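You operate a simulated robot arm through the tools that you are given. There is no shell and no other tool. Be economical: measure what you need, move in short steps, check, and stop when the job is done.

You run a simulated two-armed robot. Do the job below in one go: nothing can be reset, and whatever is moved stays where it is left.

JOB
Wipe up the spill on the top of the test bench with the cream rag and put it back.
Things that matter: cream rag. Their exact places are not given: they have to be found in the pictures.

It is judged by the outcome, as a careful person would: the job done as asked, and still so three seconds after it is handed in. It fails if anything else is knocked over, pushed out of place, dropped, spilled or broken.

ROBOT AND FRAMES
Two 7-joint arms with two-finger parallel grippers on one trunk, on a base that drives. Base frame: it is fixed to the floor where the robot stands at the start and does not move with it; the origin is under the middle of the robot, x ahead of it, y to its left, z up; the surface under the hand at the start is at about z = 0.85. Lengths are in m, angles in rad, forces in N, time in s.
The left shoulder is at the start at [-0.082, 0.119, 0.851], the right one opposite. With the tool pointing down near the work surface each hand reaches from about 0.12 to 0.58 m from the robot's upright axis, wherever it stands, measured 20 degrees to its own side. Payload 3.43 kg a hand.
The tool frame of a hand sits at the grasp point between the pads (the TCP): z along the fingers, y along the line on which they close. The tips reach 0.03 m beyond it. The gripper opens to 0.094 m. The fingers are 0.028 m wide and 0.01 m thick; the gripper's body (0.05 by 0.096 m) begins 0.055 m behind the TCP.
Orientation is that of the tool frame in the base frame, as [roll, pitch, yaw] about the fixed x, y, z axes, in that order (R = Rz(yaw) Ry(pitch) Rx(roll)). With the fingers straight down and closing along the base's y, the tool's x points along the base's -x, its y along +y and its z along -z.

CONTROLS
- The arms move only by the tool apply_moves. It takes "left_targets", "right_targets" or both (then of equal length, played together; a hand with none holds still); each is a list that holds one entry, the list of rows, each a list of 6 numbers: the shift along the base's x, y, z in m, then the turn, a rotation vector about the base's x, y, z in rad. In form: [[[x, y, z, rx, ry, rz], ...]]. A call has 1 to 8 rows; each row shifts and turns the commanded pose from where the row before left it. "left_fingers" and "right_fingers" are, for a hand that has rows, the closure, from 0 (fully open) to 1 (shut), set as the call begins (left out, the last holds). A row lasts 0.2 s, in which the tool goes at most 0.05 m and 0.15 rad; a call with a longer step from one row to the next is refused whole, and so is a gripper value outside its range. Where a pose cannot be reached the arm comes as near as it can. A force on the tool above 40 N (or 10 N above the force at the start of the call, whichever is more), or a blocked arm, ends the call early, and 0.2 s more pass. Each finger travels about 0.153 m/s and halts on what it meets, pressing with about 29 N; the grip force reading is that of the motor and also rises with nothing between the fingers. The clock runs only during rows and for 0.2 s after the last one: add rows that do not move to give the fingers time. The reply holds the time, the measured pose of the TCP, the force on the tool along the base axes, the opening and the grip force, in the units named above and with some noise, with the torque about the TCP (base axes, N m) and any sound that the robot's microphone picked up.
- Cameras (640 x 400 px; columns grow to the right, rows downward): "scene" is now at [0.0342, -0.004, 1.5588]; the picture's right is [0.01, -1.00, 0.00], its down [-0.82, -0.01, -0.58] and it looks along [0.58, 0.00, -0.82] (base axes); focal length 250 px, centre (320, 200). "left" rides on the left gripper at [0.076, -0.014, -0.102] in its tool frame; the picture's right is [0.18, 0.98, 0.00], its down [-0.75, 0.14, -0.64] and it looks along [-0.63, 0.12, 0.77] (tool axes); focal length 243 px, centre (320, 200). "right" rides on the right gripper at [0.076, 0.014, -0.102] in its tool frame; the picture's right is [-0.18, 0.98, 0.00], its down [-0.75, -0.14, -0.64] and it looks along [-0.63, -0.12, 0.77] (tool axes); focal length 243 px, centre (320, 200).
- snapshot(camera): a new picture of that camera. No time passes.
- move_column(by): slides the trunk up (or, below 0, down) by that many m; the arms and the scene camera ride with it, the base frame stays. It gives what a move gives, with no picture.
- drive_base(legs): drives the robot by 1 to 6 legs, each [ahead, left, turn to the left] in m, m and rad, along the robot's own axes; the way and the turn of a leg run together, so that a leg with both is an arc; at most 1.5 m and 3.142 rad a leg. The arms and the cameras ride along, it lands a little off, and it stops where it bumps. It gives what a move gives.
- pan_tilt(pan, tilt): turns the head with the scene camera to pan (to the left, within 2.496 rad either way) and tilt (down, from -0.506 to 1.204), counted from straight ahead of the robot. It gives what a move gives.
- locate(camera, pixels): for up to 12 pixels [column, row] of the newest picture of that camera ("zoom" is the newest enlarged one), the place [x, y, z] in the base frame of the surface seen there, good to about 0.002 m, but the place of the scene camera against the robot may be out by one fixed shift of up to 0.012 m in any direction. No time passes.
- enlarge(camera, box): a new picture of the part [left, top, right, bottom] of that camera's present view, enlarged. No time passes.
- hand_in(): hands the job in; it is judged then, once.

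Keep the steps short. Do not move on a guess: measure, check each grasp and each placing, and mend mistakes. In all there are 80 turns and 62 pictures (those below and enlarged ones count). Leave the grippers open and the arms clear of the work at the hand-in unless told otherwise, and finish with a single line.

The tools are called after "Emit:" as name(argument=value, ...) on one line, values as JSON. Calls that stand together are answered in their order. apply_moves: Moves the arms, as the interface text tells. Its arguments: {"type":"object","properties":{"left_targets":{"type":"array","items":{"type":"array","items":{"type":"array","items":{"type":"number"}}}},"left_fingers":{"type":"number"},"right_targets":{"type":"array","items":{"type":"array","items":{"type":"array","items":{"type":"number"}}}},"right_fingers":{"type":"number"}},"required":[]} The other tools are called the same way: move_column (by) slides the trunk up or down; drive_base (legs) drives the base; pan_tilt (pan, tilt) turns the head that bears the scene camera; snapshot (camera) takes a picture; locate (camera, pixels) gives the place of the surface under pixels of a picture; enlarge (camera, box) takes an enlarged picture of a part of a camera's view; hand_in () hands the job in.

At the start:

```text
time: 0.0
left_eef_pos: [0.3478, 0.1057, 1.093]
left_ee_rot: [3.141, 0.0, 3.141]
left_contact_force: [1.3, 0.0, -0.1]
left_moment: [-0.01, -0.01, -0.01]
left_gripper_width: 0.0941
left_finger_force: 0.1
right_eef_pos: [0.3363, -0.1395, 1.121]
right_ee_rot: [-3.141, 0.0, 3.141]
right_contact_force: [0.3, -0.6, -0.4]
right_moment: [0.02, 0.0, 0.02]
right_gripper_width: 0.094
right_finger_force: 0.0
trunk travel left (down, up): [-0.275, 0.06]
robot x, y, heading: [-0.0045, 0.0005, 0.0]
head pan, tilt: [0.007, 0.956]
```

scene: 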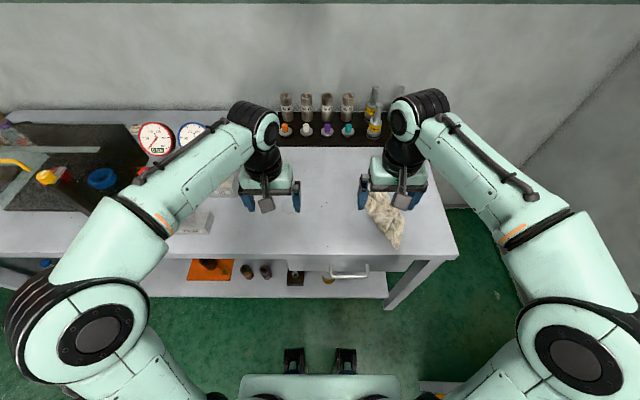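
right: 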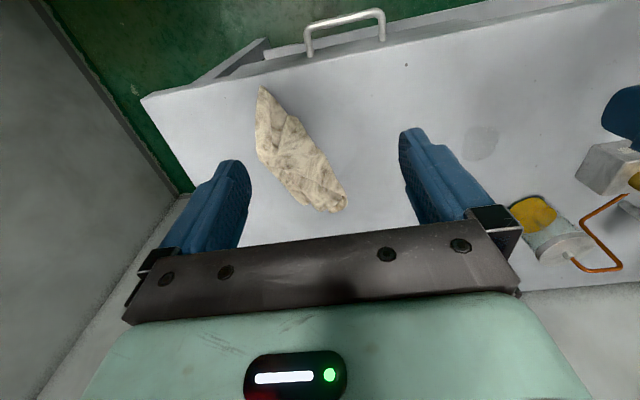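
left: 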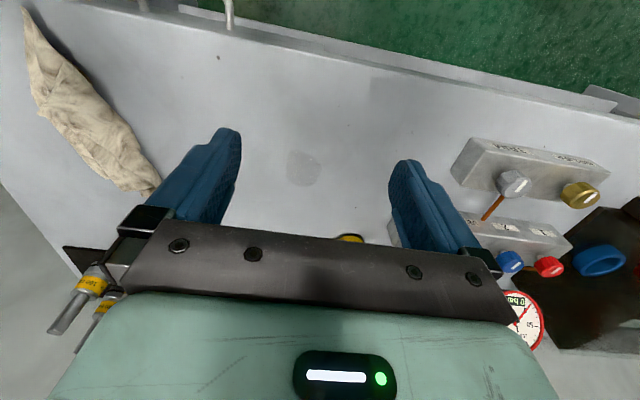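

I see the cream rag at about (385,215) in the scene view. A faint round patch shows at (303,168) in the left view and (480,142) in the right view, and it may be the spill. I'll enlarge both and measure.

Emit:
enlarge(camera="left", box=[220, 60, 420, 240])

Emit:
locate(camera="left", pixels=[[303, 168], [285, 168], [321, 168], [303, 152], [303, 185], [380, 87], [350, 238]])

Emit:
locate(camera="right", pixels=[[263, 92], [258, 150], [300, 200], [340, 208], [345, 195], [310, 145], [282, 145], [300, 170], [480, 142], [265, 125], [325, 190]])

Emit:
enlarge(camera="scene", box=[200, 80, 480, 290])

```text
2.22 times, centred on (320, 150) of left
```

zoom: 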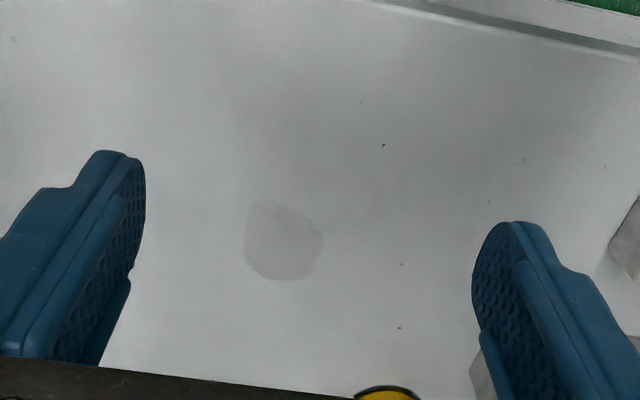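

```text
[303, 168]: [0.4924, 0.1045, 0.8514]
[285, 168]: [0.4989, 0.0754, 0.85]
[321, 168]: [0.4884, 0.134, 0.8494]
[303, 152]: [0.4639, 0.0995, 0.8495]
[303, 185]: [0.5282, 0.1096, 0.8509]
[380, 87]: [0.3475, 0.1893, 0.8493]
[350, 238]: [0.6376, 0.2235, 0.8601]
```

```text
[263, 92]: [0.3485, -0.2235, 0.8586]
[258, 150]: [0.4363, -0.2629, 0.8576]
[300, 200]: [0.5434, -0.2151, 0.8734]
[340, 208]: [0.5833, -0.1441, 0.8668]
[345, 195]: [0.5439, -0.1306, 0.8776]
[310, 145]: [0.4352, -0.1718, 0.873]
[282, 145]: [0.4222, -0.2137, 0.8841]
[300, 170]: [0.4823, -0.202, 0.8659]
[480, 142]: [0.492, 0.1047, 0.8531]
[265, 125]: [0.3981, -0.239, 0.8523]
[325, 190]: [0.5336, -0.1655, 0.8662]
```

```text
1.90 times, centred on (340, 185) of scene
```

zoom: 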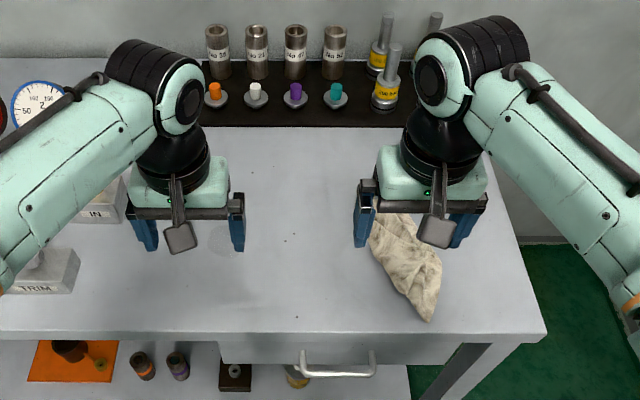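

The spill is a faint patch about 0.06–0.07 m wide at (0.492, 0.105). The rag lies from (0.35,-0.22) to (0.585,-0.14). I'll look closer at the rag's shape.

Emit:
enlarge(camera="right", box=[220, 70, 400, 230])

Emit:
apply_moves(left_targets=[[[-0.04, 0.03, 0.01, 0, 0, 0], [-0.04, 0.03, 0.01, 0, 0, 0], [-0.04, 0.03, 0, 0, 0, 0]]])

Emit:
snapshot(camera="scene")

```text
2.50 times, centred on (310, 150) of right
```

zoom: 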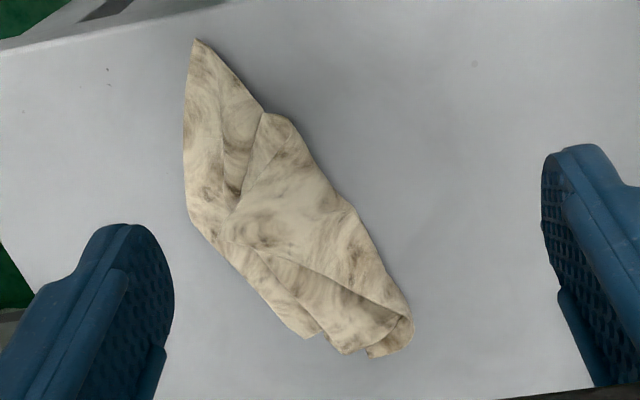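

```text
refused: row 1 steps farther than a row can; nothing moved
```

```text
55 pictures are left
```

scene: 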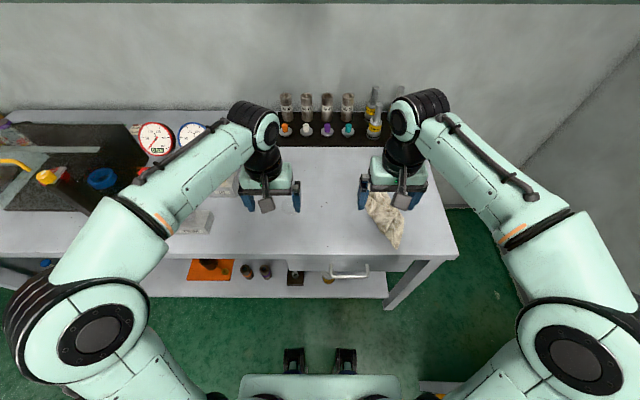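

The step was too long (over 0.05 m), so I'll use smaller ones. First I'll measure the rag's height and edges on the enlarged right view.

Emit:
locate(camera="zoom", pixels=[[188, 190], [215, 190], [245, 190], [275, 185], [310, 178], [192, 110], [225, 110], [262, 115], [225, 255], [270, 235], [315, 220], [348, 212]])

Emit:
apply_moves(left_targets=[[[-0.035, 0.03, 0, 0, 0, 0], [-0.035, 0.03, 0, 0, 0, 0], [-0.035, 0.03, 0, 0, 0, 0], [-0.02, 0.03, 0, 0, 0, 0]]])

Emit:
snapshot(camera="scene")

```text
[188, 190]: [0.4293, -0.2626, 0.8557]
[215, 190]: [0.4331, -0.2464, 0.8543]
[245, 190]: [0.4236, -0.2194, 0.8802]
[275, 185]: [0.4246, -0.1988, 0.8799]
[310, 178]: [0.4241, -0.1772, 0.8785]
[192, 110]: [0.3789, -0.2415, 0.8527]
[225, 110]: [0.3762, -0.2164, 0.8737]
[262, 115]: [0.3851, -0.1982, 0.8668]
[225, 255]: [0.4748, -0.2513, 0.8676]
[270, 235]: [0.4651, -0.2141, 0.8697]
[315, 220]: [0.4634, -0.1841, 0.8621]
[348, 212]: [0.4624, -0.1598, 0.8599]
```

```text
time: 1.0
left_eef_pos: [0.2217, 0.2263, 1.0917]
left_ee_rot: [-3.14, -0.002, 3.14]
left_contact_force: [-0.2, -0.3, 0.4]
left_moment: [-0.02, 0.0, -0.02]
left_gripper_width: 0.0941
left_finger_force: 0.0
right_eef_pos: [0.3341, -0.1396, 1.1214]
right_ee_rot: [3.141, 0.001, 3.14]
right_contact_force: [-0.4, 0.3, -0.2]
right_moment: [-0.01, 0.01, -0.05]
right_gripper_width: 0.0938
right_finger_force: 0.0
trunk travel left (down, up): [-0.275, 0.06]
robot x, y, heading: [0.0012, 0.0001, 0.001]
head pan, tilt: [0.007, 0.956]
```

```text
54 pictures are left
```

scene: 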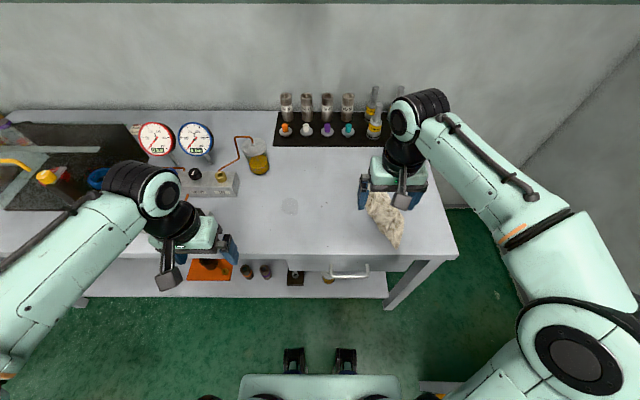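

Spill seen clearly at scene (290,206), and the left arm is clear of it. The rag is about 0.06 m across near (0.402,-0.225), and its axis is turned about 0.32 rad from x. I'll move the right hand above that point, turned to match.

Emit:
apply_moves(right_targets=[[[0.017, -0.021, -0.02, 0, 0, 0.081], [0.017, -0.021, -0.03, 0, 0, 0.081], [0.017, -0.021, -0.03, 0, 0, 0.081], [0.017, -0.022, -0.03, 0, 0, 0.081], [0, 0, -0.03, 0, 0, 0], [0, 0, 0, 0, 0, 0]]], right_fingers=0)

Emit:
snapshot(camera="right")

```text
time: 2.4
left_eef_pos: [0.2234, 0.2261, 1.0919]
left_ee_rot: [-3.141, -0.001, -3.141]
left_contact_force: [0.6, -0.3, 0.1]
left_moment: [-0.02, 0.01, 0.0]
left_gripper_width: 0.0939
left_finger_force: 0.1
right_eef_pos: [0.4014, -0.2244, 0.981]
right_ee_rot: [3.141, 0.0, -2.817]
right_contact_force: [0.9, -0.2, -0.6]
right_moment: [0.0, -0.01, -0.03]
right_gripper_width: 0.0938
right_finger_force: 0.1
trunk travel left (down, up): [-0.275, 0.06]
robot x, y, heading: [-0.0018, 0.0016, -0.002]
head pan, tilt: [0.007, 0.956]
```

```text
53 pictures are left
```

right: 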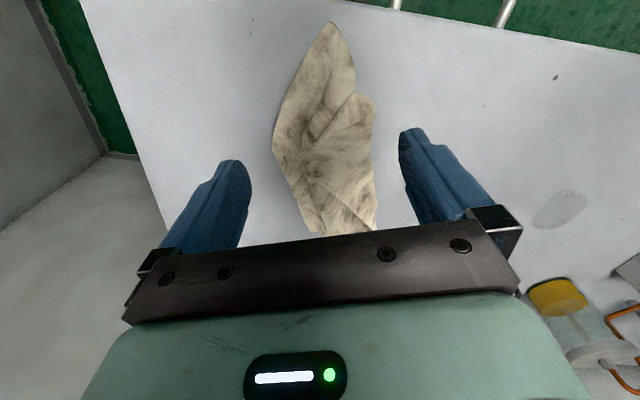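

The rag lies centred between the fingers. I'll measure where it sits under the TCP before going down.

Emit:
locate(camera="right", pixels=[[273, 145], [374, 110], [330, 25], [278, 120], [368, 95], [290, 100], [350, 85], [315, 228], [374, 225], [325, 140]])

```text
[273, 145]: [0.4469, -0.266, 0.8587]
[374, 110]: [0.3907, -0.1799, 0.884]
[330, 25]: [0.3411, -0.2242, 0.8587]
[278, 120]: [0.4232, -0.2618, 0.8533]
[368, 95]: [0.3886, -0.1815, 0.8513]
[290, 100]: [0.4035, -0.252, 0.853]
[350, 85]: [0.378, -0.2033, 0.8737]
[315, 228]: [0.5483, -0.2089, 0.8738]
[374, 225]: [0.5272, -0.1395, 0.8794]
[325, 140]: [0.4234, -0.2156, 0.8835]
```

The rag widens ahead of the hand, so I'll shift back along its axis (dx −0.013). Then I'll go down to TCP z ≈ 0.886 with the fingers open.

Emit:
apply_moves(right_targets=[[[-0.013, 0.001, -0.02, 0, 0, 0], [0, 0, -0.025, 0, 0, 0], [0, 0, -0.025, 0, 0, 0], [0, 0, -0.015, 0, 0, 0], [0, 0, -0.01, 0, 0, 0], [0, 0, 0, 0, 0, 0]]])

Emit:
snapshot(camera="right")

```text
time: 3.8
left_eef_pos: [0.2226, 0.2256, 1.0932]
left_ee_rot: [3.14, 0.002, -3.141]
left_contact_force: [0.0, -0.8, -0.4]
left_moment: [0.0, 0.0, 0.0]
left_gripper_width: 0.0941
left_finger_force: 0.1
right_eef_pos: [0.3914, -0.2225, 0.886]
right_ee_rot: [-3.141, -0.001, -2.818]
right_contact_force: [-0.5, 0.7, -0.2]
right_moment: [0.01, 0.0, 0.02]
right_gripper_width: 0.094
right_finger_force: 0.0
trunk travel left (down, up): [-0.275, 0.06]
robot x, y, heading: [-0.0013, -0.0014, -0.002]
head pan, tilt: [0.007, 0.956]
```

```text
52 pictures are left
```

right: 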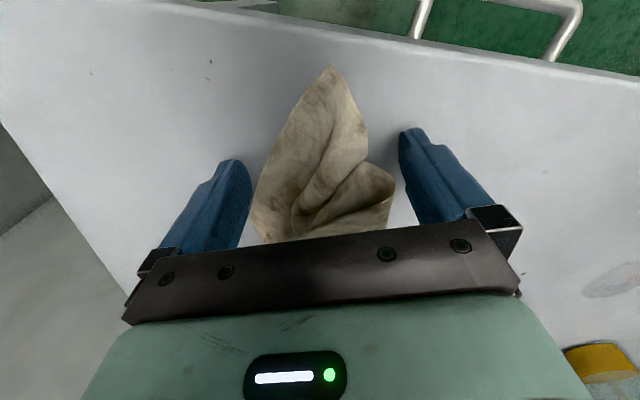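

The fingers straddle the rag with no contact force. Next I'll close the grip.

Emit:
apply_moves(right_targets=[[[0, 0, 0, 0, 0, 0], [0, 0, 0, 0, 0, 0], [0, 0, 0, 0, 0, 0], [0, 0, 0, 0, 0, 0]]], right_fingers=1)

Emit:
snapshot(camera="right")

```text
time: 4.8
left_eef_pos: [0.2217, 0.2263, 1.092]
left_ee_rot: [3.141, 0.0, -3.141]
left_contact_force: [0.3, -0.3, 0.2]
left_moment: [0.01, -0.01, -0.02]
left_gripper_width: 0.0938
left_finger_force: 0.1
right_eef_pos: [0.3913, -0.2227, 0.8867]
right_ee_rot: [3.141, 0.0, -2.82]
right_contact_force: [-0.1, 0.2, 0.7]
right_moment: [0.02, -0.04, 0.02]
right_gripper_width: 0.0036
right_finger_force: 29.0
trunk travel left (down, up): [-0.275, 0.06]
robot x, y, heading: [-0.0003, -0.0033, -0.001]
head pan, tilt: [0.007, 0.956]
```

```text
51 pictures are left
```

right: 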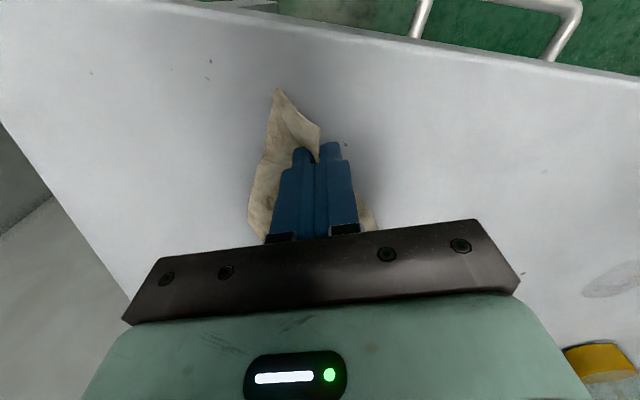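

The opening is 3.6 mm at 29 N, so a soft fold is pinched. I'll lift it 0.08 m and check it holds.

Emit:
apply_moves(right_targets=[[[0, 0, 0.02, 0, 0, 0], [0, 0, 0.03, 0, 0, 0], [0, 0, 0.03, 0, 0, 0], [0, 0, 0.02, 0, 0, 0], [0, 0, 0, 0, 0, 0]]])

Emit:
snapshot(camera="right")

Emit:
snapshot(camera="scene")

```text
time: 6.0
left_eef_pos: [0.2234, 0.2254, 1.0926]
left_ee_rot: [-3.141, 0.001, -3.14]
left_contact_force: [0.3, -0.4, -0.1]
left_moment: [0.0, -0.02, 0.0]
left_gripper_width: 0.0938
left_finger_force: 0.1
right_eef_pos: [0.3921, -0.2221, 0.9867]
right_ee_rot: [3.141, 0.0, -2.819]
right_contact_force: [-0.1, 0.4, -0.5]
right_moment: [-0.01, -0.02, -0.01]
right_gripper_width: 0.0037
right_finger_force: 29.8
trunk travel left (down, up): [-0.275, 0.06]
robot x, y, heading: [-0.0014, 0.0003, 0.003]
head pan, tilt: [0.007, 0.956]
```

```text
50 pictures are left
```

right: 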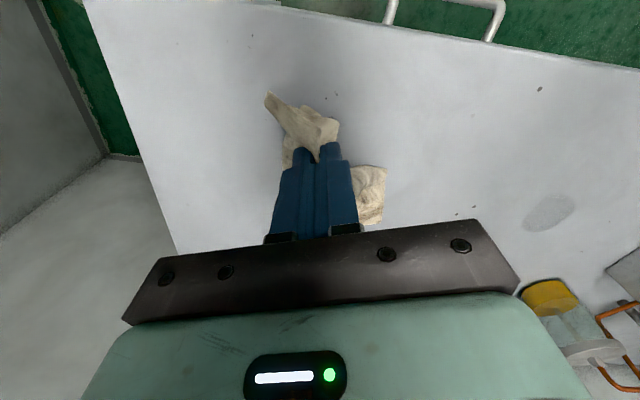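

```text
49 pictures are left
```

scene: 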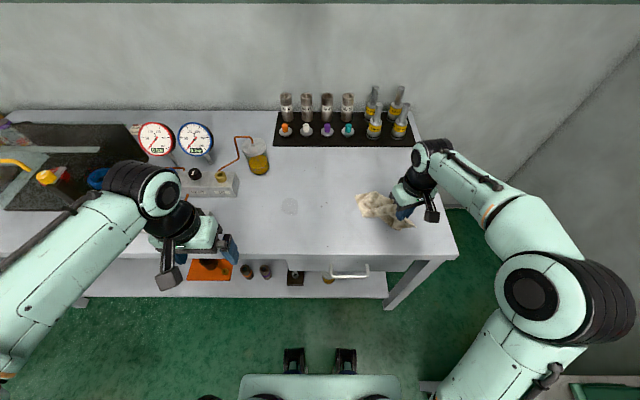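

The rag is held, hanging from the fingers. Before carrying it across I'll measure the beaker and its neighbours around (255,160) in the scene view, and the spill.

Emit:
locate(camera="scene", pixels=[[262, 174], [268, 160], [238, 192], [290, 206], [282, 206], [298, 206], [290, 198], [290, 214], [280, 147], [222, 180], [360, 200], [382, 208]])

Emit:
apply_moves(right_targets=[[[0, 0.02, 0.02, 0, 0, 0], [0.005, 0.04, 0.01, 0, 0, 0], [0.01, 0.045, 0, 0, 0, 0], [0.01, 0.045, 0, 0, 0, 0], [0.01, 0.045, 0, 0, 0, 0], [0.01, 0.045, 0, 0, 0, 0], [0, 0.02, 0, 0, 0, 0], [0, 0, 0, 0, 0, 0]]])

Emit:
snapshot(camera="right")

Emit:
snapshot(camera="scene")

```text
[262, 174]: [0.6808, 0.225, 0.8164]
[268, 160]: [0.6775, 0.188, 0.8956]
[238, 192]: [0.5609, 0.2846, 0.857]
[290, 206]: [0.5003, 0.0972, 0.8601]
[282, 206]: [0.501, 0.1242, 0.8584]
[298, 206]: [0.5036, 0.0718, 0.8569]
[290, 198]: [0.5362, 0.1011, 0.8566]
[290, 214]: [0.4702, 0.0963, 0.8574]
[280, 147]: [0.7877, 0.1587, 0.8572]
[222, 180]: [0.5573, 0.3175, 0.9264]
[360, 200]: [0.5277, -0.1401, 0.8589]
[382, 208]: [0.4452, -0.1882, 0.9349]
```

```text
time: 7.8
left_eef_pos: [0.2226, 0.2257, 1.0923]
left_ee_rot: [3.14, 0.0, -3.141]
left_contact_force: [-0.4, 0.7, 0.6]
left_moment: [-0.01, 0.0, 0.0]
left_gripper_width: 0.094
left_finger_force: 0.0
right_eef_pos: [0.4369, 0.0374, 1.0168]
right_ee_rot: [3.141, 0.0, -2.82]
right_contact_force: [0.4, -0.1, 1.1]
right_moment: [0.01, 0.0, -0.01]
right_gripper_width: 0.0037
right_finger_force: 28.9
trunk travel left (down, up): [-0.275, 0.06]
robot x, y, heading: [-0.0021, -0.0024, -0.0]
head pan, tilt: [0.007, 0.956]
```

```text
48 pictures are left
```

right: 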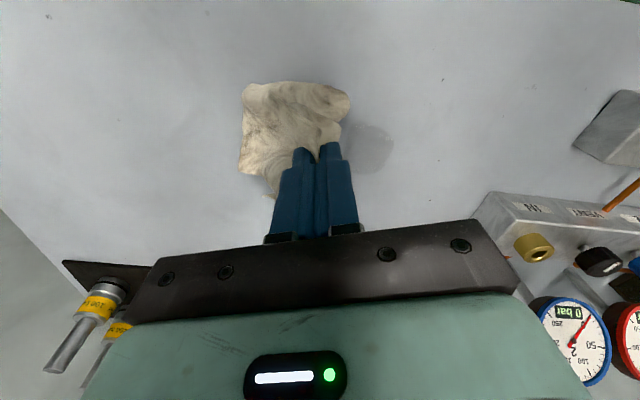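

```text
47 pictures are left
```

scene: 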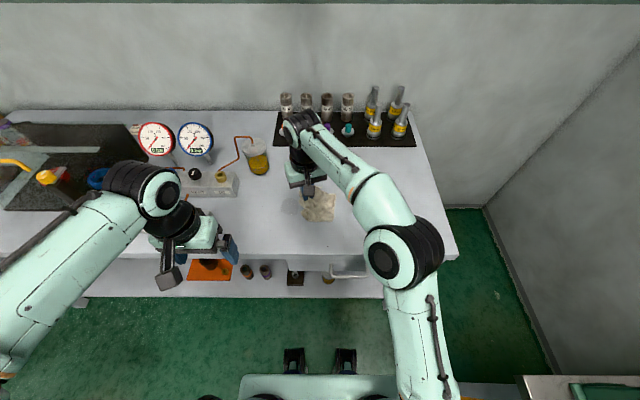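

The rag hangs on the robot side of the fingers, and the spill is just beside it. I'll measure where the rag is relative to the TCP so that it comes down on the spill.

Emit:
locate(camera="right", pixels=[[245, 95], [290, 85], [345, 100], [335, 125], [245, 165], [275, 190], [290, 130], [370, 145]])

Emit:
enlarge(camera="scene", box=[250, 130, 390, 240])

```text
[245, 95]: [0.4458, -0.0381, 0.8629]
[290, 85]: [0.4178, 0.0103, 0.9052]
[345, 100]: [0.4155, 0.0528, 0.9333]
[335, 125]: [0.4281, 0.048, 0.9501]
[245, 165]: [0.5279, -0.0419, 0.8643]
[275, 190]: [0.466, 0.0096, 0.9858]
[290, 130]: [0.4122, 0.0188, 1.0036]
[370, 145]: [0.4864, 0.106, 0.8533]
```

```text
3.64 times, centred on (320, 185) of scene
```

zoom: 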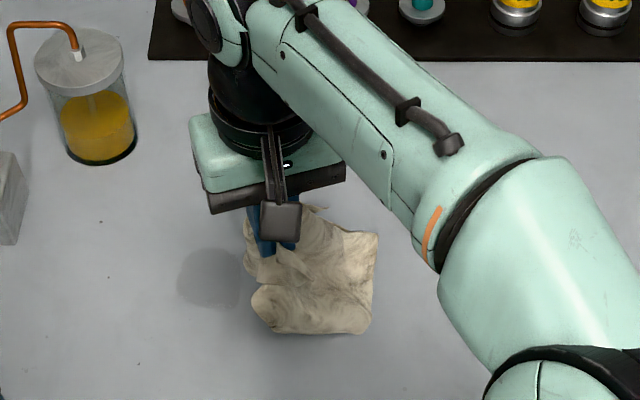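

The rag hangs down mostly under and slightly right of the fingers. I'll move over to TCP (0.487,0.115) and lower it in small steps.

Emit:
apply_moves(right_targets=[[[0.025, 0.04, 0, 0, 0, 0], [0.025, 0.038, 0, 0, 0, 0], [0, 0, -0.03, 0, 0, 0], [0, 0, -0.03, 0, 0, 0], [0, 0, -0.03, 0, 0, 0], [0, 0, -0.02, 0, 0, 0], [0, 0, -0.015, 0, 0, 0], [0, 0, 0, 0, 0, 0]]])

Emit:
snapshot(camera="right")

```text
time: 9.6
left_eef_pos: [0.2233, 0.2253, 1.092]
left_ee_rot: [-3.141, 0.001, -3.142]
left_contact_force: [-0.8, -0.7, -0.8]
left_moment: [-0.03, 0.02, 0.03]
left_gripper_width: 0.0939
left_finger_force: 0.1
right_eef_pos: [0.4607, 0.0891, 0.8875]
right_ee_rot: [3.14, 0.004, -2.818]
right_contact_force: [-0.1, 1.0, 4.5]
right_moment: [0.02, -0.04, -0.01]
right_gripper_width: 0.0037
right_finger_force: 28.9
right hand out of reach, approached as far as the arm can: row 2
trunk travel left (down, up): [-0.275, 0.06]
robot x, y, heading: [0.002, -0.0031, -0.0]
head pan, tilt: [0.007, 0.956]
```

```text
45 pictures are left
```

right: 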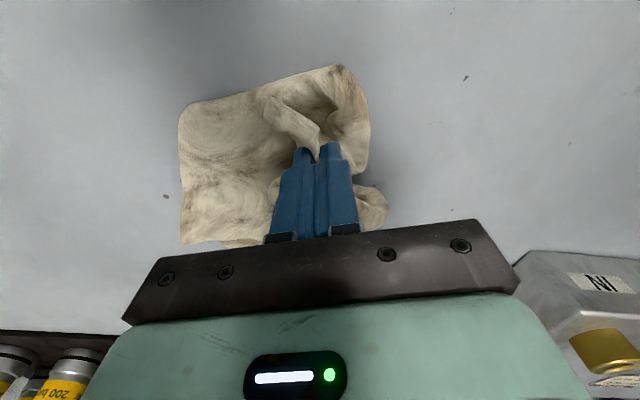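

The force is only 4.5 N, so the cloth is on the bench, but the arm stopped short at (0.461,0.089), its reach limit. I'll lift, bring the hand back to the right, and then drive the base left 0.18 m so the spill falls in easy reach.

Emit:
apply_moves(right_targets=[[[0, 0, 0.03, 0, 0, 0], [0, 0, 0.04, 0, 0, 0], [0, -0.03, 0.03, 0, 0, 0], [0, -0.045, 0, 0, 0, 0], [0, -0.045, 0, 0, 0, 0], [0, -0.045, 0, 0, 0, 0], [0, 0, 0, 0, 0, 0]]])

Emit:
drive_base(legs=[[0, 0.18, 0]])

Emit:
snapshot(camera="scene")

Emit:
snapshot(camera="right")

```text
time: 11.2
left_eef_pos: [0.2226, 0.2268, 1.0921]
left_ee_rot: [-3.142, -0.001, 3.141]
left_contact_force: [1.0, 0.1, 0.1]
left_moment: [0.0, 0.03, -0.01]
left_gripper_width: 0.0941
left_finger_force: 0.1
right_eef_pos: [0.461, -0.0749, 0.9891]
right_ee_rot: [3.141, 0.0, -2.818]
right_contact_force: [0.4, 0.0, -0.5]
right_moment: [-0.03, 0.04, 0.0]
right_gripper_width: 0.0038
right_finger_force: 29.0
trunk travel left (down, up): [-0.275, 0.06]
robot x, y, heading: [0.0002, 0.0007, 0.004]
head pan, tilt: [0.007, 0.956]
```

```text
time: 13.4
left_eef_pos: [0.2228, 0.4065, 1.0917]
left_ee_rot: [-3.141, 0.0, -3.14]
left_contact_force: [0.3, 0.2, 0.2]
left_moment: [0.02, -0.01, 0.02]
left_gripper_width: 0.0942
left_finger_force: 0.1
right_eef_pos: [0.4605, 0.1054, 0.9888]
right_ee_rot: [3.141, -0.001, -2.818]
right_contact_force: [-0.2, -0.9, 0.1]
right_moment: [-0.05, -0.03, 0.04]
right_gripper_width: 0.0036
right_finger_force: 28.7
trunk travel left (down, up): [-0.275, 0.06]
robot x, y, heading: [0.002, 0.1815, -0.002]
head pan, tilt: [0.007, 0.956]
```

```text
44 pictures are left
```

scene: 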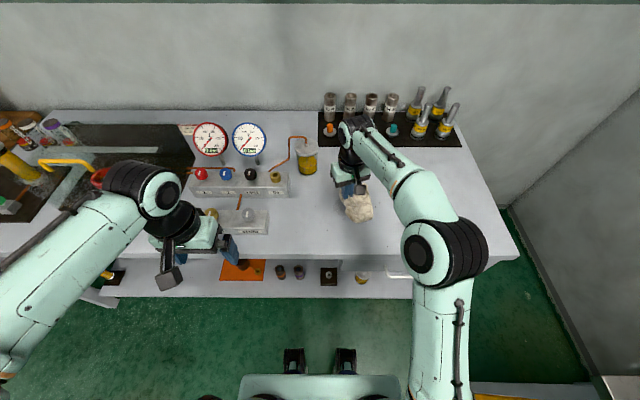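

```text
43 pictures are left
```

right: 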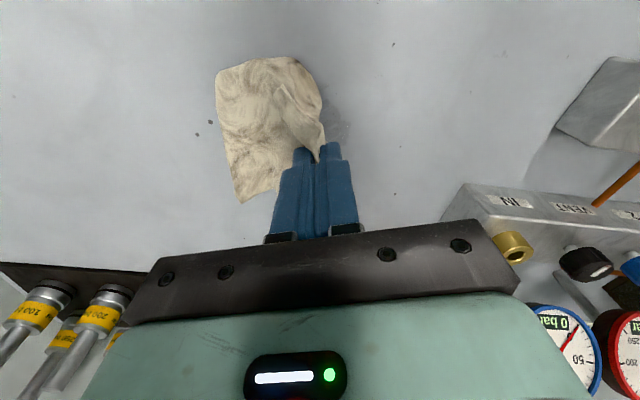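

The hand is at (0.4605,0.105,0.989), with plenty of clearance to the beaker. I'll go to (0.49,0.115) and press down lightly.

Emit:
apply_moves(right_targets=[[[0.03, 0.01, -0.02, 0, 0, 0], [0, 0, -0.03, 0, 0, 0], [0, 0, -0.03, 0, 0, 0], [0, 0, -0.015, 0, 0, 0], [0, 0, -0.01, 0, 0, 0], [0, 0, 0, 0, 0, 0]]])

Emit:
snapshot(camera="right")

```text
time: 14.8
left_eef_pos: [0.2222, 0.4075, 1.0935]
left_ee_rot: [-3.141, 0.001, -3.141]
left_contact_force: [-0.1, 0.5, 0.2]
left_moment: [0.0, 0.0, -0.05]
left_gripper_width: 0.0938
left_finger_force: 0.0
right_eef_pos: [0.4911, 0.1168, 0.8854]
right_ee_rot: [-3.14, 0.006, -2.819]
right_contact_force: [1.7, 1.3, 9.7]
right_moment: [0.02, -0.1, 0.01]
right_gripper_width: 0.0037
right_finger_force: 29.1
trunk travel left (down, up): [-0.275, 0.06]
robot x, y, heading: [0.0009, 0.1811, -0.002]
head pan, tilt: [0.007, 0.956]
```

```text
42 pictures are left
```

right: 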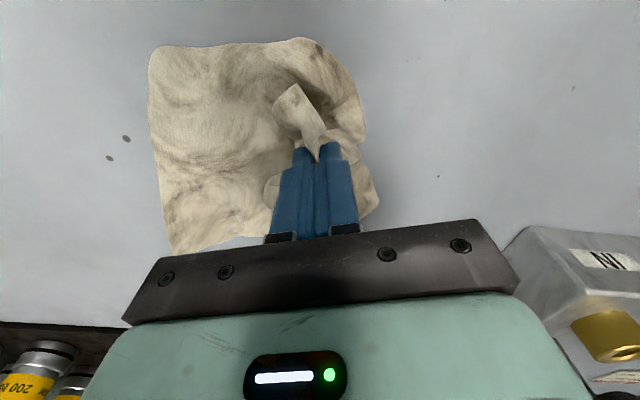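

The cloth is pressed on the spill with about 10 N. Next come strokes across it, ±0.045 m in y and then ±0.035 m in x.

Emit:
apply_moves(right_targets=[[[0, 0.025, 0, 0, 0, 0], [0, 0.025, 0, 0, 0, 0], [-0.02, -0.035, 0, 0, 0, 0], [0, -0.035, 0, 0, 0, 0], [0, -0.03, 0, 0, 0, 0], [0.025, 0.03, 0, 0, 0, 0], [0, 0.035, 0, 0, 0, 0], [0, 0.03, 0, 0, 0, 0]]])

Emit:
apply_moves(right_targets=[[[0.015, -0.03, 0, 0, 0, 0], [0, -0.035, 0, 0, 0, 0], [0, -0.03, 0, 0, 0, 0], [-0.04, 0.015, 0, 0, 0, 0], [-0.03, 0.015, 0, 0, 0, 0], [0.035, 0.025, 0, 0, 0, 0], [0.035, 0.015, 0, 0, 0, 0], [-0.035, 0.01, 0, 0, 0, 0]]])

```text
time: 16.6
left_eef_pos: [0.222, 0.406, 1.0939]
left_ee_rot: [3.141, -0.001, 3.14]
left_contact_force: [0.5, -0.3, 0.4]
left_moment: [-0.04, 0.0, 0.0]
left_gripper_width: 0.0938
left_finger_force: 0.2
right_eef_pos: [0.4968, 0.1611, 0.8837]
right_ee_rot: [-3.14, 0.003, -2.819]
right_contact_force: [-1.1, -6.2, 17.2]
right_moment: [-0.23, -0.05, -0.07]
right_gripper_width: 0.0036
right_finger_force: 28.8
trunk travel left (down, up): [-0.275, 0.06]
robot x, y, heading: [0.0033, 0.1754, -0.0]
head pan, tilt: [0.007, 0.956]
```

```text
time: 18.4
left_eef_pos: [0.2224, 0.4065, 1.0932]
left_ee_rot: [-3.141, 0.002, -3.141]
left_contact_force: [0.0, -0.1, -0.2]
left_moment: [0.05, 0.03, 0.02]
left_gripper_width: 0.094
left_finger_force: 0.0
right_eef_pos: [0.4758, 0.1457, 0.8856]
right_ee_rot: [3.141, 0.003, -2.818]
right_contact_force: [4.2, -1.3, 13.0]
right_moment: [-0.09, -0.21, -0.02]
right_gripper_width: 0.0035
right_finger_force: 29.3
trunk travel left (down, up): [-0.275, 0.06]
robot x, y, heading: [-0.0011, 0.181, -0.003]
head pan, tilt: [0.007, 0.956]
```

The strokes went through with 13–17 N of contact. I'll lift, move the hand right and look at the spill spot.

Emit:
apply_moves(right_targets=[[[0, 0, 0.03, 0, 0, 0], [0, -0.02, 0.04, 0, 0, 0], [0, -0.04, 0.02, 0, 0, 0], [0, -0.045, 0, 0, 0, 0], [0, -0.045, 0, 0, 0, 0], [0, -0.045, 0, 0, 0, 0], [0, -0.02, 0, 0, 0, 0], [0, 0, 0, 0, 0, 0]]])

Emit:
enlarge(camera="scene", box=[240, 140, 440, 265])

Emit:
snapshot(camera="right")

```text
time: 20.2
left_eef_pos: [0.2227, 0.408, 1.0929]
left_ee_rot: [-3.141, 0.001, -3.142]
left_contact_force: [-0.2, -0.9, -0.2]
left_moment: [-0.01, 0.02, -0.01]
left_gripper_width: 0.094
left_finger_force: 0.0
right_eef_pos: [0.4764, -0.0698, 0.9745]
right_ee_rot: [3.14, -0.001, -2.816]
right_contact_force: [-0.3, -0.3, -0.3]
right_moment: [0.0, -0.02, -0.01]
right_gripper_width: 0.0037
right_finger_force: 29.2
trunk travel left (down, up): [-0.275, 0.06]
robot x, y, heading: [-0.0008, 0.1785, 0.005]
head pan, tilt: [0.007, 0.956]
```

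```text
3.20 times, centred on (340, 202) of scene
```

zoom: 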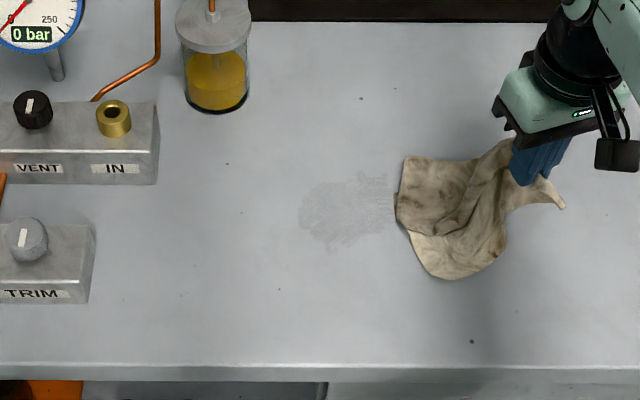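

```text
40 pictures are left
```

right: 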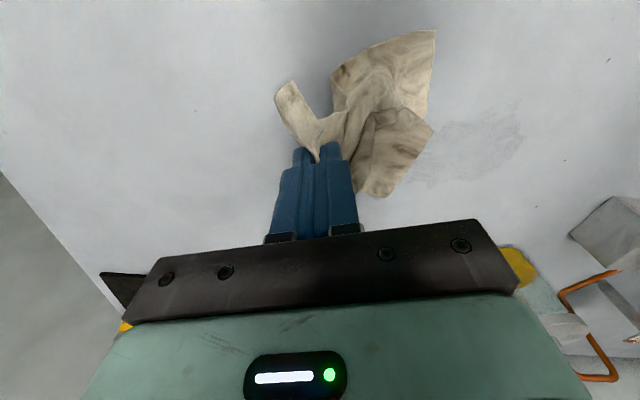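

A lighter smear remains, slightly larger than before, at zoom (300–395, 170–250). I'll measure its extent and wipe again.

Emit:
locate(camera="right", pixels=[[525, 120], [430, 170], [480, 145], [500, 105], [465, 185], [440, 125]])

Emit:
locate(camera="zoom", pixels=[[298, 212], [395, 205], [350, 172], [340, 250], [348, 210]])

Emit:
enlarge(camera="right", box=[400, 70, 560, 220])

```text
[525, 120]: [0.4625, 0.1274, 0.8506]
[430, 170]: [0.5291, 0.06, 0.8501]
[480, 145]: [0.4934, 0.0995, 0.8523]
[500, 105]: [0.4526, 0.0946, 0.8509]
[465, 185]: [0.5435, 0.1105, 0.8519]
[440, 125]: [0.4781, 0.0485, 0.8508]
```

```text
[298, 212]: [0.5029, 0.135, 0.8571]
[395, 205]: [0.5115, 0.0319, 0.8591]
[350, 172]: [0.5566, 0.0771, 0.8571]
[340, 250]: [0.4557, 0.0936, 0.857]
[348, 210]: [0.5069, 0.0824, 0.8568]
```

```text
2.67 times, centred on (480, 145) of right
```

zoom: 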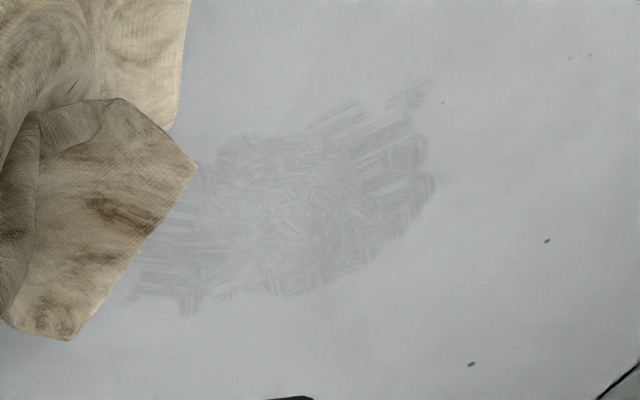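

The smear spans x 0.455–0.55 and y 0.03–0.135. I'll land at (0.455,-0.005) on clean bench and then raster over it in slower overlapping strokes.

Emit:
apply_moves(right_targets=[[[-0.02, 0.03, 0, 0, 0, 0], [0, 0.035, -0.03, 0, 0, 0], [0, 0, -0.03, 0, 0, 0], [0, 0, -0.02, 0, 0, 0], [0, 0, -0.01, 0, 0, 0], [0, 0, 0, 0, 0, 0]]])

Emit:
apply_moves(right_targets=[[[0, 0.035, 0, 0, 0, 0], [0, 0.035, 0, 0, 0, 0], [0, 0.035, 0, 0, 0, 0], [0, 0.035, 0, 0, 0, 0], [0.018, 0, 0, 0, 0, 0], [0, -0.035, 0, 0, 0, 0], [0, -0.035, 0, 0, 0, 0], [0, -0.035, 0, 0, 0, 0]]])

Emit:
apply_moves(right_targets=[[[0, -0.03, 0, 0, 0, 0], [0.018, 0, 0, 0, 0, 0], [0, 0.035, 0, 0, 0, 0], [0, 0.035, 0, 0, 0, 0], [0, 0.035, 0, 0, 0, 0], [0, 0.03, 0, 0, 0, 0], [0.018, 0, 0, 0, 0, 0], [0, -0.035, 0, 0, 0, 0]]])

Emit:
apply_moves(right_targets=[[[0, -0.035, 0, 0, 0, 0], [0, -0.035, 0, 0, 0, 0], [0, -0.03, 0, 0, 0, 0], [0.018, 0, 0, 0, 0, 0], [0, 0.035, 0, 0, 0, 0], [0, 0.035, 0, 0, 0, 0], [0, 0.035, 0, 0, 0, 0], [0, 0.03, 0, 0, 0, 0]]])

Emit:
apply_moves(right_targets=[[[0.018, 0, 0, 0, 0, 0], [0, -0.035, 0, 0, 0, 0], [0, -0.035, 0, 0, 0, 0], [0, -0.035, 0, 0, 0, 0], [0, -0.03, 0, 0, 0, 0], [0, -0.02, 0.03, 0, 0, 0], [-0.02, -0.03, 0.03, 0, 0, 0], [-0.03, -0.03, 0.02, 0, 0, 0]]])

Emit:
snapshot(camera="right")

Emit:
enlarge(camera="scene", box=[240, 140, 440, 265])

```text
time: 21.6
left_eef_pos: [0.2225, 0.4059, 1.0923]
left_ee_rot: [-3.14, 0.0, 3.141]
left_contact_force: [0.5, -0.1, -0.2]
left_moment: [0.01, 0.01, -0.04]
left_gripper_width: 0.0939
left_finger_force: 0.1
right_eef_pos: [0.4579, -0.0041, 0.8844]
right_ee_rot: [-3.14, 0.003, -2.816]
right_contact_force: [-0.3, 0.8, 7.8]
right_moment: [0.04, -0.08, 0.02]
right_gripper_width: 0.0036
right_finger_force: 29.1
trunk travel left (down, up): [-0.275, 0.06]
robot x, y, heading: [0.0012, 0.1802, 0.0]
head pan, tilt: [0.007, 0.956]
```

```text
time: 23.4
left_eef_pos: [0.2217, 0.4057, 1.0936]
left_ee_rot: [-3.14, 0.0, 3.141]
left_contact_force: [-0.5, -0.4, 0.2]
left_moment: [-0.01, 0.02, -0.01]
left_gripper_width: 0.0938
left_finger_force: 0.1
right_eef_pos: [0.4742, 0.0295, 0.8849]
right_ee_rot: [3.141, 0.002, -2.817]
right_contact_force: [0.9, 2.4, 11.8]
right_moment: [0.09, -0.18, 0.04]
right_gripper_width: 0.0036
right_finger_force: 28.7
trunk travel left (down, up): [-0.275, 0.06]
robot x, y, heading: [-0.0012, 0.1807, -0.001]
head pan, tilt: [0.007, 0.956]
```

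```text
time: 25.2
left_eef_pos: [0.221, 0.4062, 1.0927]
left_ee_rot: [3.14, 0.0, -3.141]
left_contact_force: [-0.1, -0.7, 0.2]
left_moment: [0.02, 0.01, 0.01]
left_gripper_width: 0.094
left_finger_force: 0.0
right_eef_pos: [0.5091, 0.1003, 0.8842]
right_ee_rot: [3.139, 0.002, -2.819]
right_contact_force: [1.1, 2.2, 12.8]
right_moment: [0.12, -0.18, 0.04]
right_gripper_width: 0.0037
right_finger_force: 28.4
trunk travel left (down, up): [-0.275, 0.06]
robot x, y, heading: [0.001, 0.1788, -0.002]
head pan, tilt: [0.007, 0.956]
```

```text
time: 27.0
left_eef_pos: [0.2221, 0.4065, 1.0919]
left_ee_rot: [-3.14, 0.0, 3.14]
left_contact_force: [0.6, 0.2, -0.5]
left_moment: [0.0, -0.01, 0.01]
left_gripper_width: 0.094
left_finger_force: 0.1
right_eef_pos: [0.5268, 0.1372, 0.8841]
right_ee_rot: [-3.141, 0.002, -2.819]
right_contact_force: [0.0, -2.5, 11.8]
right_moment: [-0.06, -0.16, -0.04]
right_gripper_width: 0.0037
right_finger_force: 28.4
trunk travel left (down, up): [-0.275, 0.06]
robot x, y, heading: [0.0023, 0.181, -0.001]
head pan, tilt: [0.007, 0.956]
```

```text
time: 28.8
left_eef_pos: [0.2225, 0.4061, 1.0926]
left_ee_rot: [-3.141, -0.001, 3.141]
left_contact_force: [0.4, -0.1, -0.4]
left_moment: [0.02, -0.01, -0.01]
left_gripper_width: 0.0939
left_finger_force: 0.1
right_eef_pos: [0.4954, -0.0793, 0.9634]
right_ee_rot: [-3.142, 0.0, -2.817]
right_contact_force: [-0.8, -0.2, -0.3]
right_moment: [0.01, -0.01, 0.02]
right_gripper_width: 0.0033
right_finger_force: 28.7
trunk travel left (down, up): [-0.275, 0.06]
robot x, y, heading: [-0.0002, 0.1819, -0.0]
head pan, tilt: [0.007, 0.956]
```

```text
38 pictures are left
```

right: 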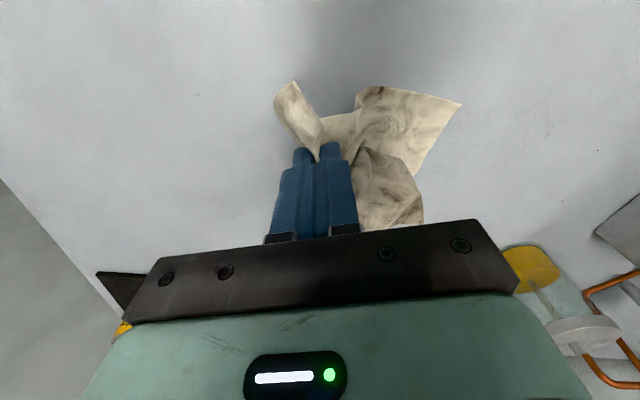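

```text
3.20 times, centred on (340, 202) of scene
```

zoom: 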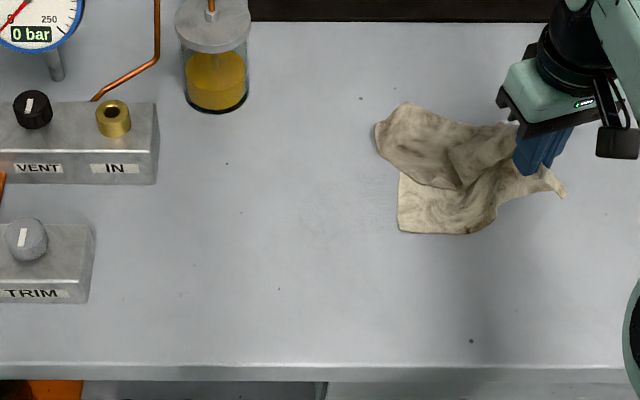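

The smear is almost gone. I'll enlarge the spot to see what trace remains.

Emit:
enlarge(camera="scene", box=[320, 180, 376, 224])

Emit:
enlarge(camera="right", box=[420, 60, 600, 220])

```text
9.09 times, centred on (348, 202) of scene
```

zoom: 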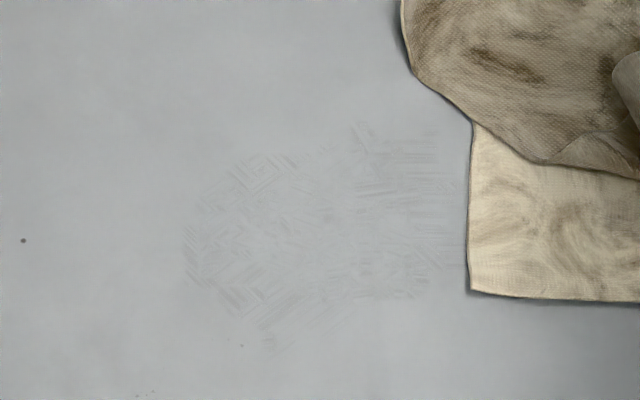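

```text
2.50 times, centred on (510, 140) of right
```

zoom: 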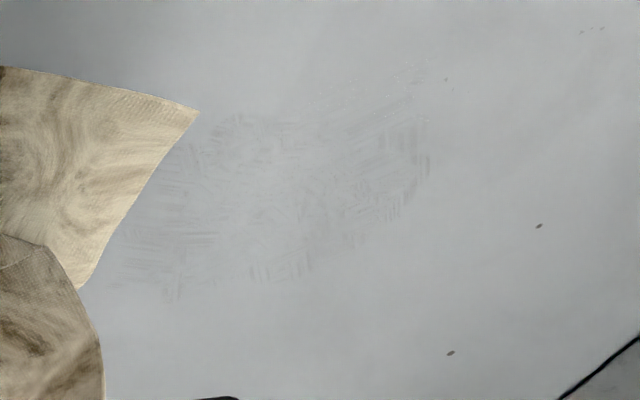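

A very faint film remains, so I'll do another full raster, this time with strokes along x from y≈0.0 to 0.15.

Emit:
apply_moves(right_targets=[[[-0.03, 0.03, 0, 0, 0, 0], [-0.02, 0.035, -0.03, 0, 0, 0], [0, 0.015, -0.03, 0, 0, 0], [0, 0, -0.015, 0, 0, 0], [0, 0, -0.006, 0, 0, 0], [0, 0, 0, 0, 0, 0]]])

Emit:
apply_moves(right_targets=[[[0.035, 0, 0, 0, 0, 0], [0.035, 0, 0, 0, 0, 0], [0.04, 0, 0, 0, 0, 0], [0, 0.02, 0, 0, 0, 0], [-0.035, 0, 0, 0, 0, 0], [-0.035, 0, 0, 0, 0, 0], [-0.04, 0, 0, 0, 0, 0], [0, 0.02, 0, 0, 0, 0]]])

Emit:
apply_moves(right_targets=[[[0.035, 0, 0, 0, 0, 0], [0.035, 0, 0, 0, 0, 0], [0.04, 0, 0, 0, 0, 0], [0, 0.02, 0, 0, 0, 0], [-0.035, 0, 0, 0, 0, 0], [-0.035, 0, 0, 0, 0, 0], [-0.04, 0, 0, 0, 0, 0], [0, 0.02, 0, 0, 0, 0]]])

Emit:
apply_moves(right_targets=[[[0.035, 0, 0, 0, 0, 0], [0.035, 0, 0, 0, 0, 0], [0.04, 0, 0, 0, 0, 0], [0, 0.02, 0, 0, 0, 0], [-0.035, 0, 0, 0, 0, 0], [-0.035, 0, 0, 0, 0, 0], [-0.04, 0, 0, 0, 0, 0], [0, 0.02, 0, 0, 0, 0]]])

Emit:
apply_moves(right_targets=[[[0.035, 0, 0, 0, 0, 0], [0.035, 0, 0, 0, 0, 0], [0.03, 0, 0, 0, 0, 0], [0, -0.035, 0, 0, 0, 0], [-0.02, -0.035, 0, 0, 0, 0], [-0.02, -0.035, 0, 0, 0, 0], [-0.02, -0.03, 0, 0, 0, 0], [0, 0, 0, 0, 0, 0]]])

Emit:
apply_moves(right_targets=[[[0, 0, 0.03, 0, 0, 0], [0, -0.03, 0.03, 0, 0, 0], [0, -0.04, 0.02, 0, 0, 0], [0, -0.04, 0, 0, 0, 0], [0, 0, 0, 0, 0, 0]]])

Emit:
enlarge(camera="scene", box=[300, 170, 396, 234])

Emit:
snapshot(camera="right")

```text
refused: row 2 steps farther than a row can; nothing moved
```

```text
time: 30.6
left_eef_pos: [0.2227, 0.407, 1.0913]
left_ee_rot: [3.141, 0.001, -3.141]
left_contact_force: [-0.3, 0.0, 0.9]
left_moment: [-0.04, 0.01, 0.03]
left_gripper_width: 0.0941
left_finger_force: 0.0
right_eef_pos: [0.4293, -0.0384, 0.945]
right_ee_rot: [3.14, 0.002, -2.817]
right_contact_force: [-0.2, 0.5, 0.2]
right_moment: [-0.04, 0.01, -0.02]
right_gripper_width: 0.0037
right_finger_force: 29.1
right hand out of reach, approached as far as the arm can: row 2, 3
trunk travel left (down, up): [-0.275, 0.06]
robot x, y, heading: [0.0006, 0.182, 0.001]
head pan, tilt: [0.007, 0.956]
```

```text
time: 32.4
left_eef_pos: [0.2236, 0.4069, 1.092]
left_ee_rot: [3.141, -0.001, -3.141]
left_contact_force: [0.2, 0.1, 0.3]
left_moment: [0.01, 0.0, 0.01]
left_gripper_width: 0.0942
left_finger_force: 0.1
right_eef_pos: [0.4291, 0.0001, 0.9463]
right_ee_rot: [-3.141, 0.001, -2.819]
right_contact_force: [-1.2, -0.3, 0.3]
right_moment: [0.01, 0.0, -0.03]
right_gripper_width: 0.0034
right_finger_force: 29.1
trunk travel left (down, up): [-0.275, 0.06]
robot x, y, heading: [0.0015, 0.1809, 0.001]
head pan, tilt: [0.007, 0.956]
```

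```text
time: 34.2
left_eef_pos: [0.2247, 0.4083, 1.0924]
left_ee_rot: [3.142, 0.0, 3.141]
left_contact_force: [-0.2, 0.8, 0.0]
left_moment: [-0.04, -0.01, 0.0]
left_gripper_width: 0.0941
left_finger_force: 0.1
right_eef_pos: [0.4279, 0.0415, 0.9465]
right_ee_rot: [-3.141, 0.0, -2.819]
right_contact_force: [-0.2, 0.0, 0.0]
right_moment: [-0.02, 0.01, -0.01]
right_gripper_width: 0.0037
right_finger_force: 29.3
trunk travel left (down, up): [-0.275, 0.06]
robot x, y, heading: [0.0002, 0.1839, -0.0]
head pan, tilt: [0.007, 0.956]
```

```text
time: 36.0
left_eef_pos: [0.2232, 0.4062, 1.093]
left_ee_rot: [-3.141, -0.001, 3.141]
left_contact_force: [0.1, 0.3, -0.8]
left_moment: [-0.01, 0.0, 0.0]
left_gripper_width: 0.094
left_finger_force: 0.0
right_eef_pos: [0.4658, -0.0957, 0.9465]
right_ee_rot: [-3.141, 0.001, -2.815]
right_contact_force: [-0.3, 0.0, 0.7]
right_moment: [-0.01, 0.02, -0.01]
right_gripper_width: 0.0034
right_finger_force: 29.2
trunk travel left (down, up): [-0.275, 0.06]
robot x, y, heading: [0.0, 0.18, 0.0]
head pan, tilt: [0.007, 0.956]
```

```text
time: 37.2
left_eef_pos: [0.223, 0.4076, 1.0927]
left_ee_rot: [-3.141, 0.001, 3.14]
left_contact_force: [0.1, 0.4, 0.2]
left_moment: [-0.04, 0.03, -0.01]
left_gripper_width: 0.0939
left_finger_force: 0.1
right_eef_pos: [0.4674, -0.2036, 1.0251]
right_ee_rot: [3.141, -0.001, -2.817]
right_contact_force: [-0.5, 0.5, -0.8]
right_moment: [-0.01, 0.03, 0.02]
right_gripper_width: 0.0037
right_finger_force: 29.4
trunk travel left (down, up): [-0.275, 0.06]
robot x, y, heading: [-0.0009, 0.1794, 0.003]
head pan, tilt: [0.007, 0.956]
```

```text
6.25 times, centred on (348, 202) of scene
```

zoom: 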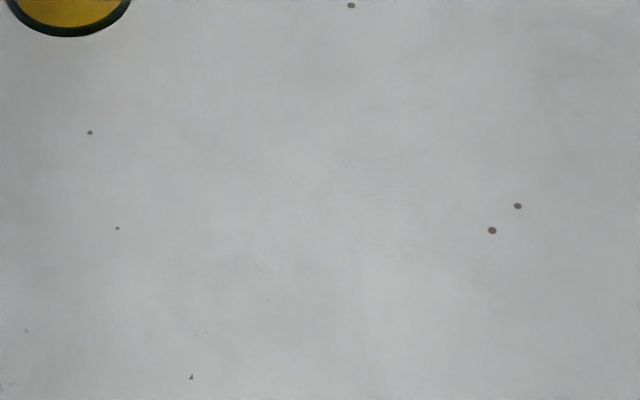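

```text
33 pictures are left
```

right: 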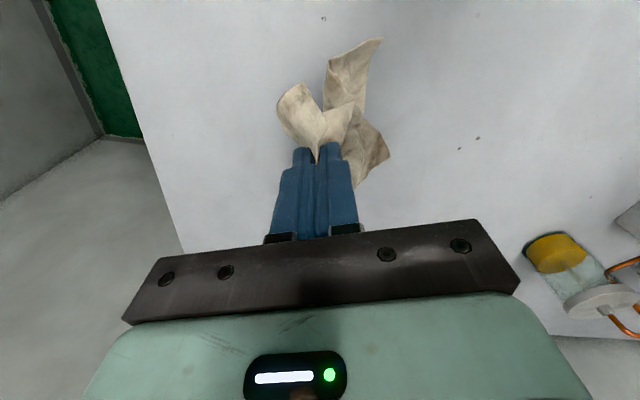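

The landing call was refused for its step length, so those strokes ran about 6 cm above the bench. Nothing was hit and only the hanging cloth brushed the spot. That was my mistake: I should have checked the landing first. The film is now nearly invisible, with faint marks at zoom (370,190) and (265,265). I'll land properly and check before wiping again.

Emit:
apply_moves(right_targets=[[[0, 0.04, -0.01, 0, 0, 0], [-0.003, 0.04, -0.02, 0, 0, 0], [-0.003, 0.04, -0.02, 0, 0, 0], [-0.003, 0.04, -0.02, 0, 0, 0], [-0.003, 0.04, -0.02, 0, 0, 0], [0, 0, -0.03, 0, 0, 0], [0, 0, -0.02, 0, 0, 0], [0, 0, 0, 0, 0, 0]]])

```text
time: 39.0
left_eef_pos: [0.2226, 0.4054, 1.0928]
left_ee_rot: [3.141, 0.0, 3.14]
left_contact_force: [-0.2, 0.2, 0.3]
left_moment: [-0.01, -0.01, 0.02]
left_gripper_width: 0.0943
left_finger_force: 0.0
right_eef_pos: [0.454, -0.005, 0.8851]
right_ee_rot: [3.141, 0.001, -2.818]
right_contact_force: [-0.2, -0.3, 2.6]
right_moment: [0.02, 0.0, 0.0]
right_gripper_width: 0.0035
right_finger_force: 29.1
trunk travel left (down, up): [-0.275, 0.06]
robot x, y, heading: [0.0004, 0.1793, -0.001]
head pan, tilt: [0.007, 0.956]
```

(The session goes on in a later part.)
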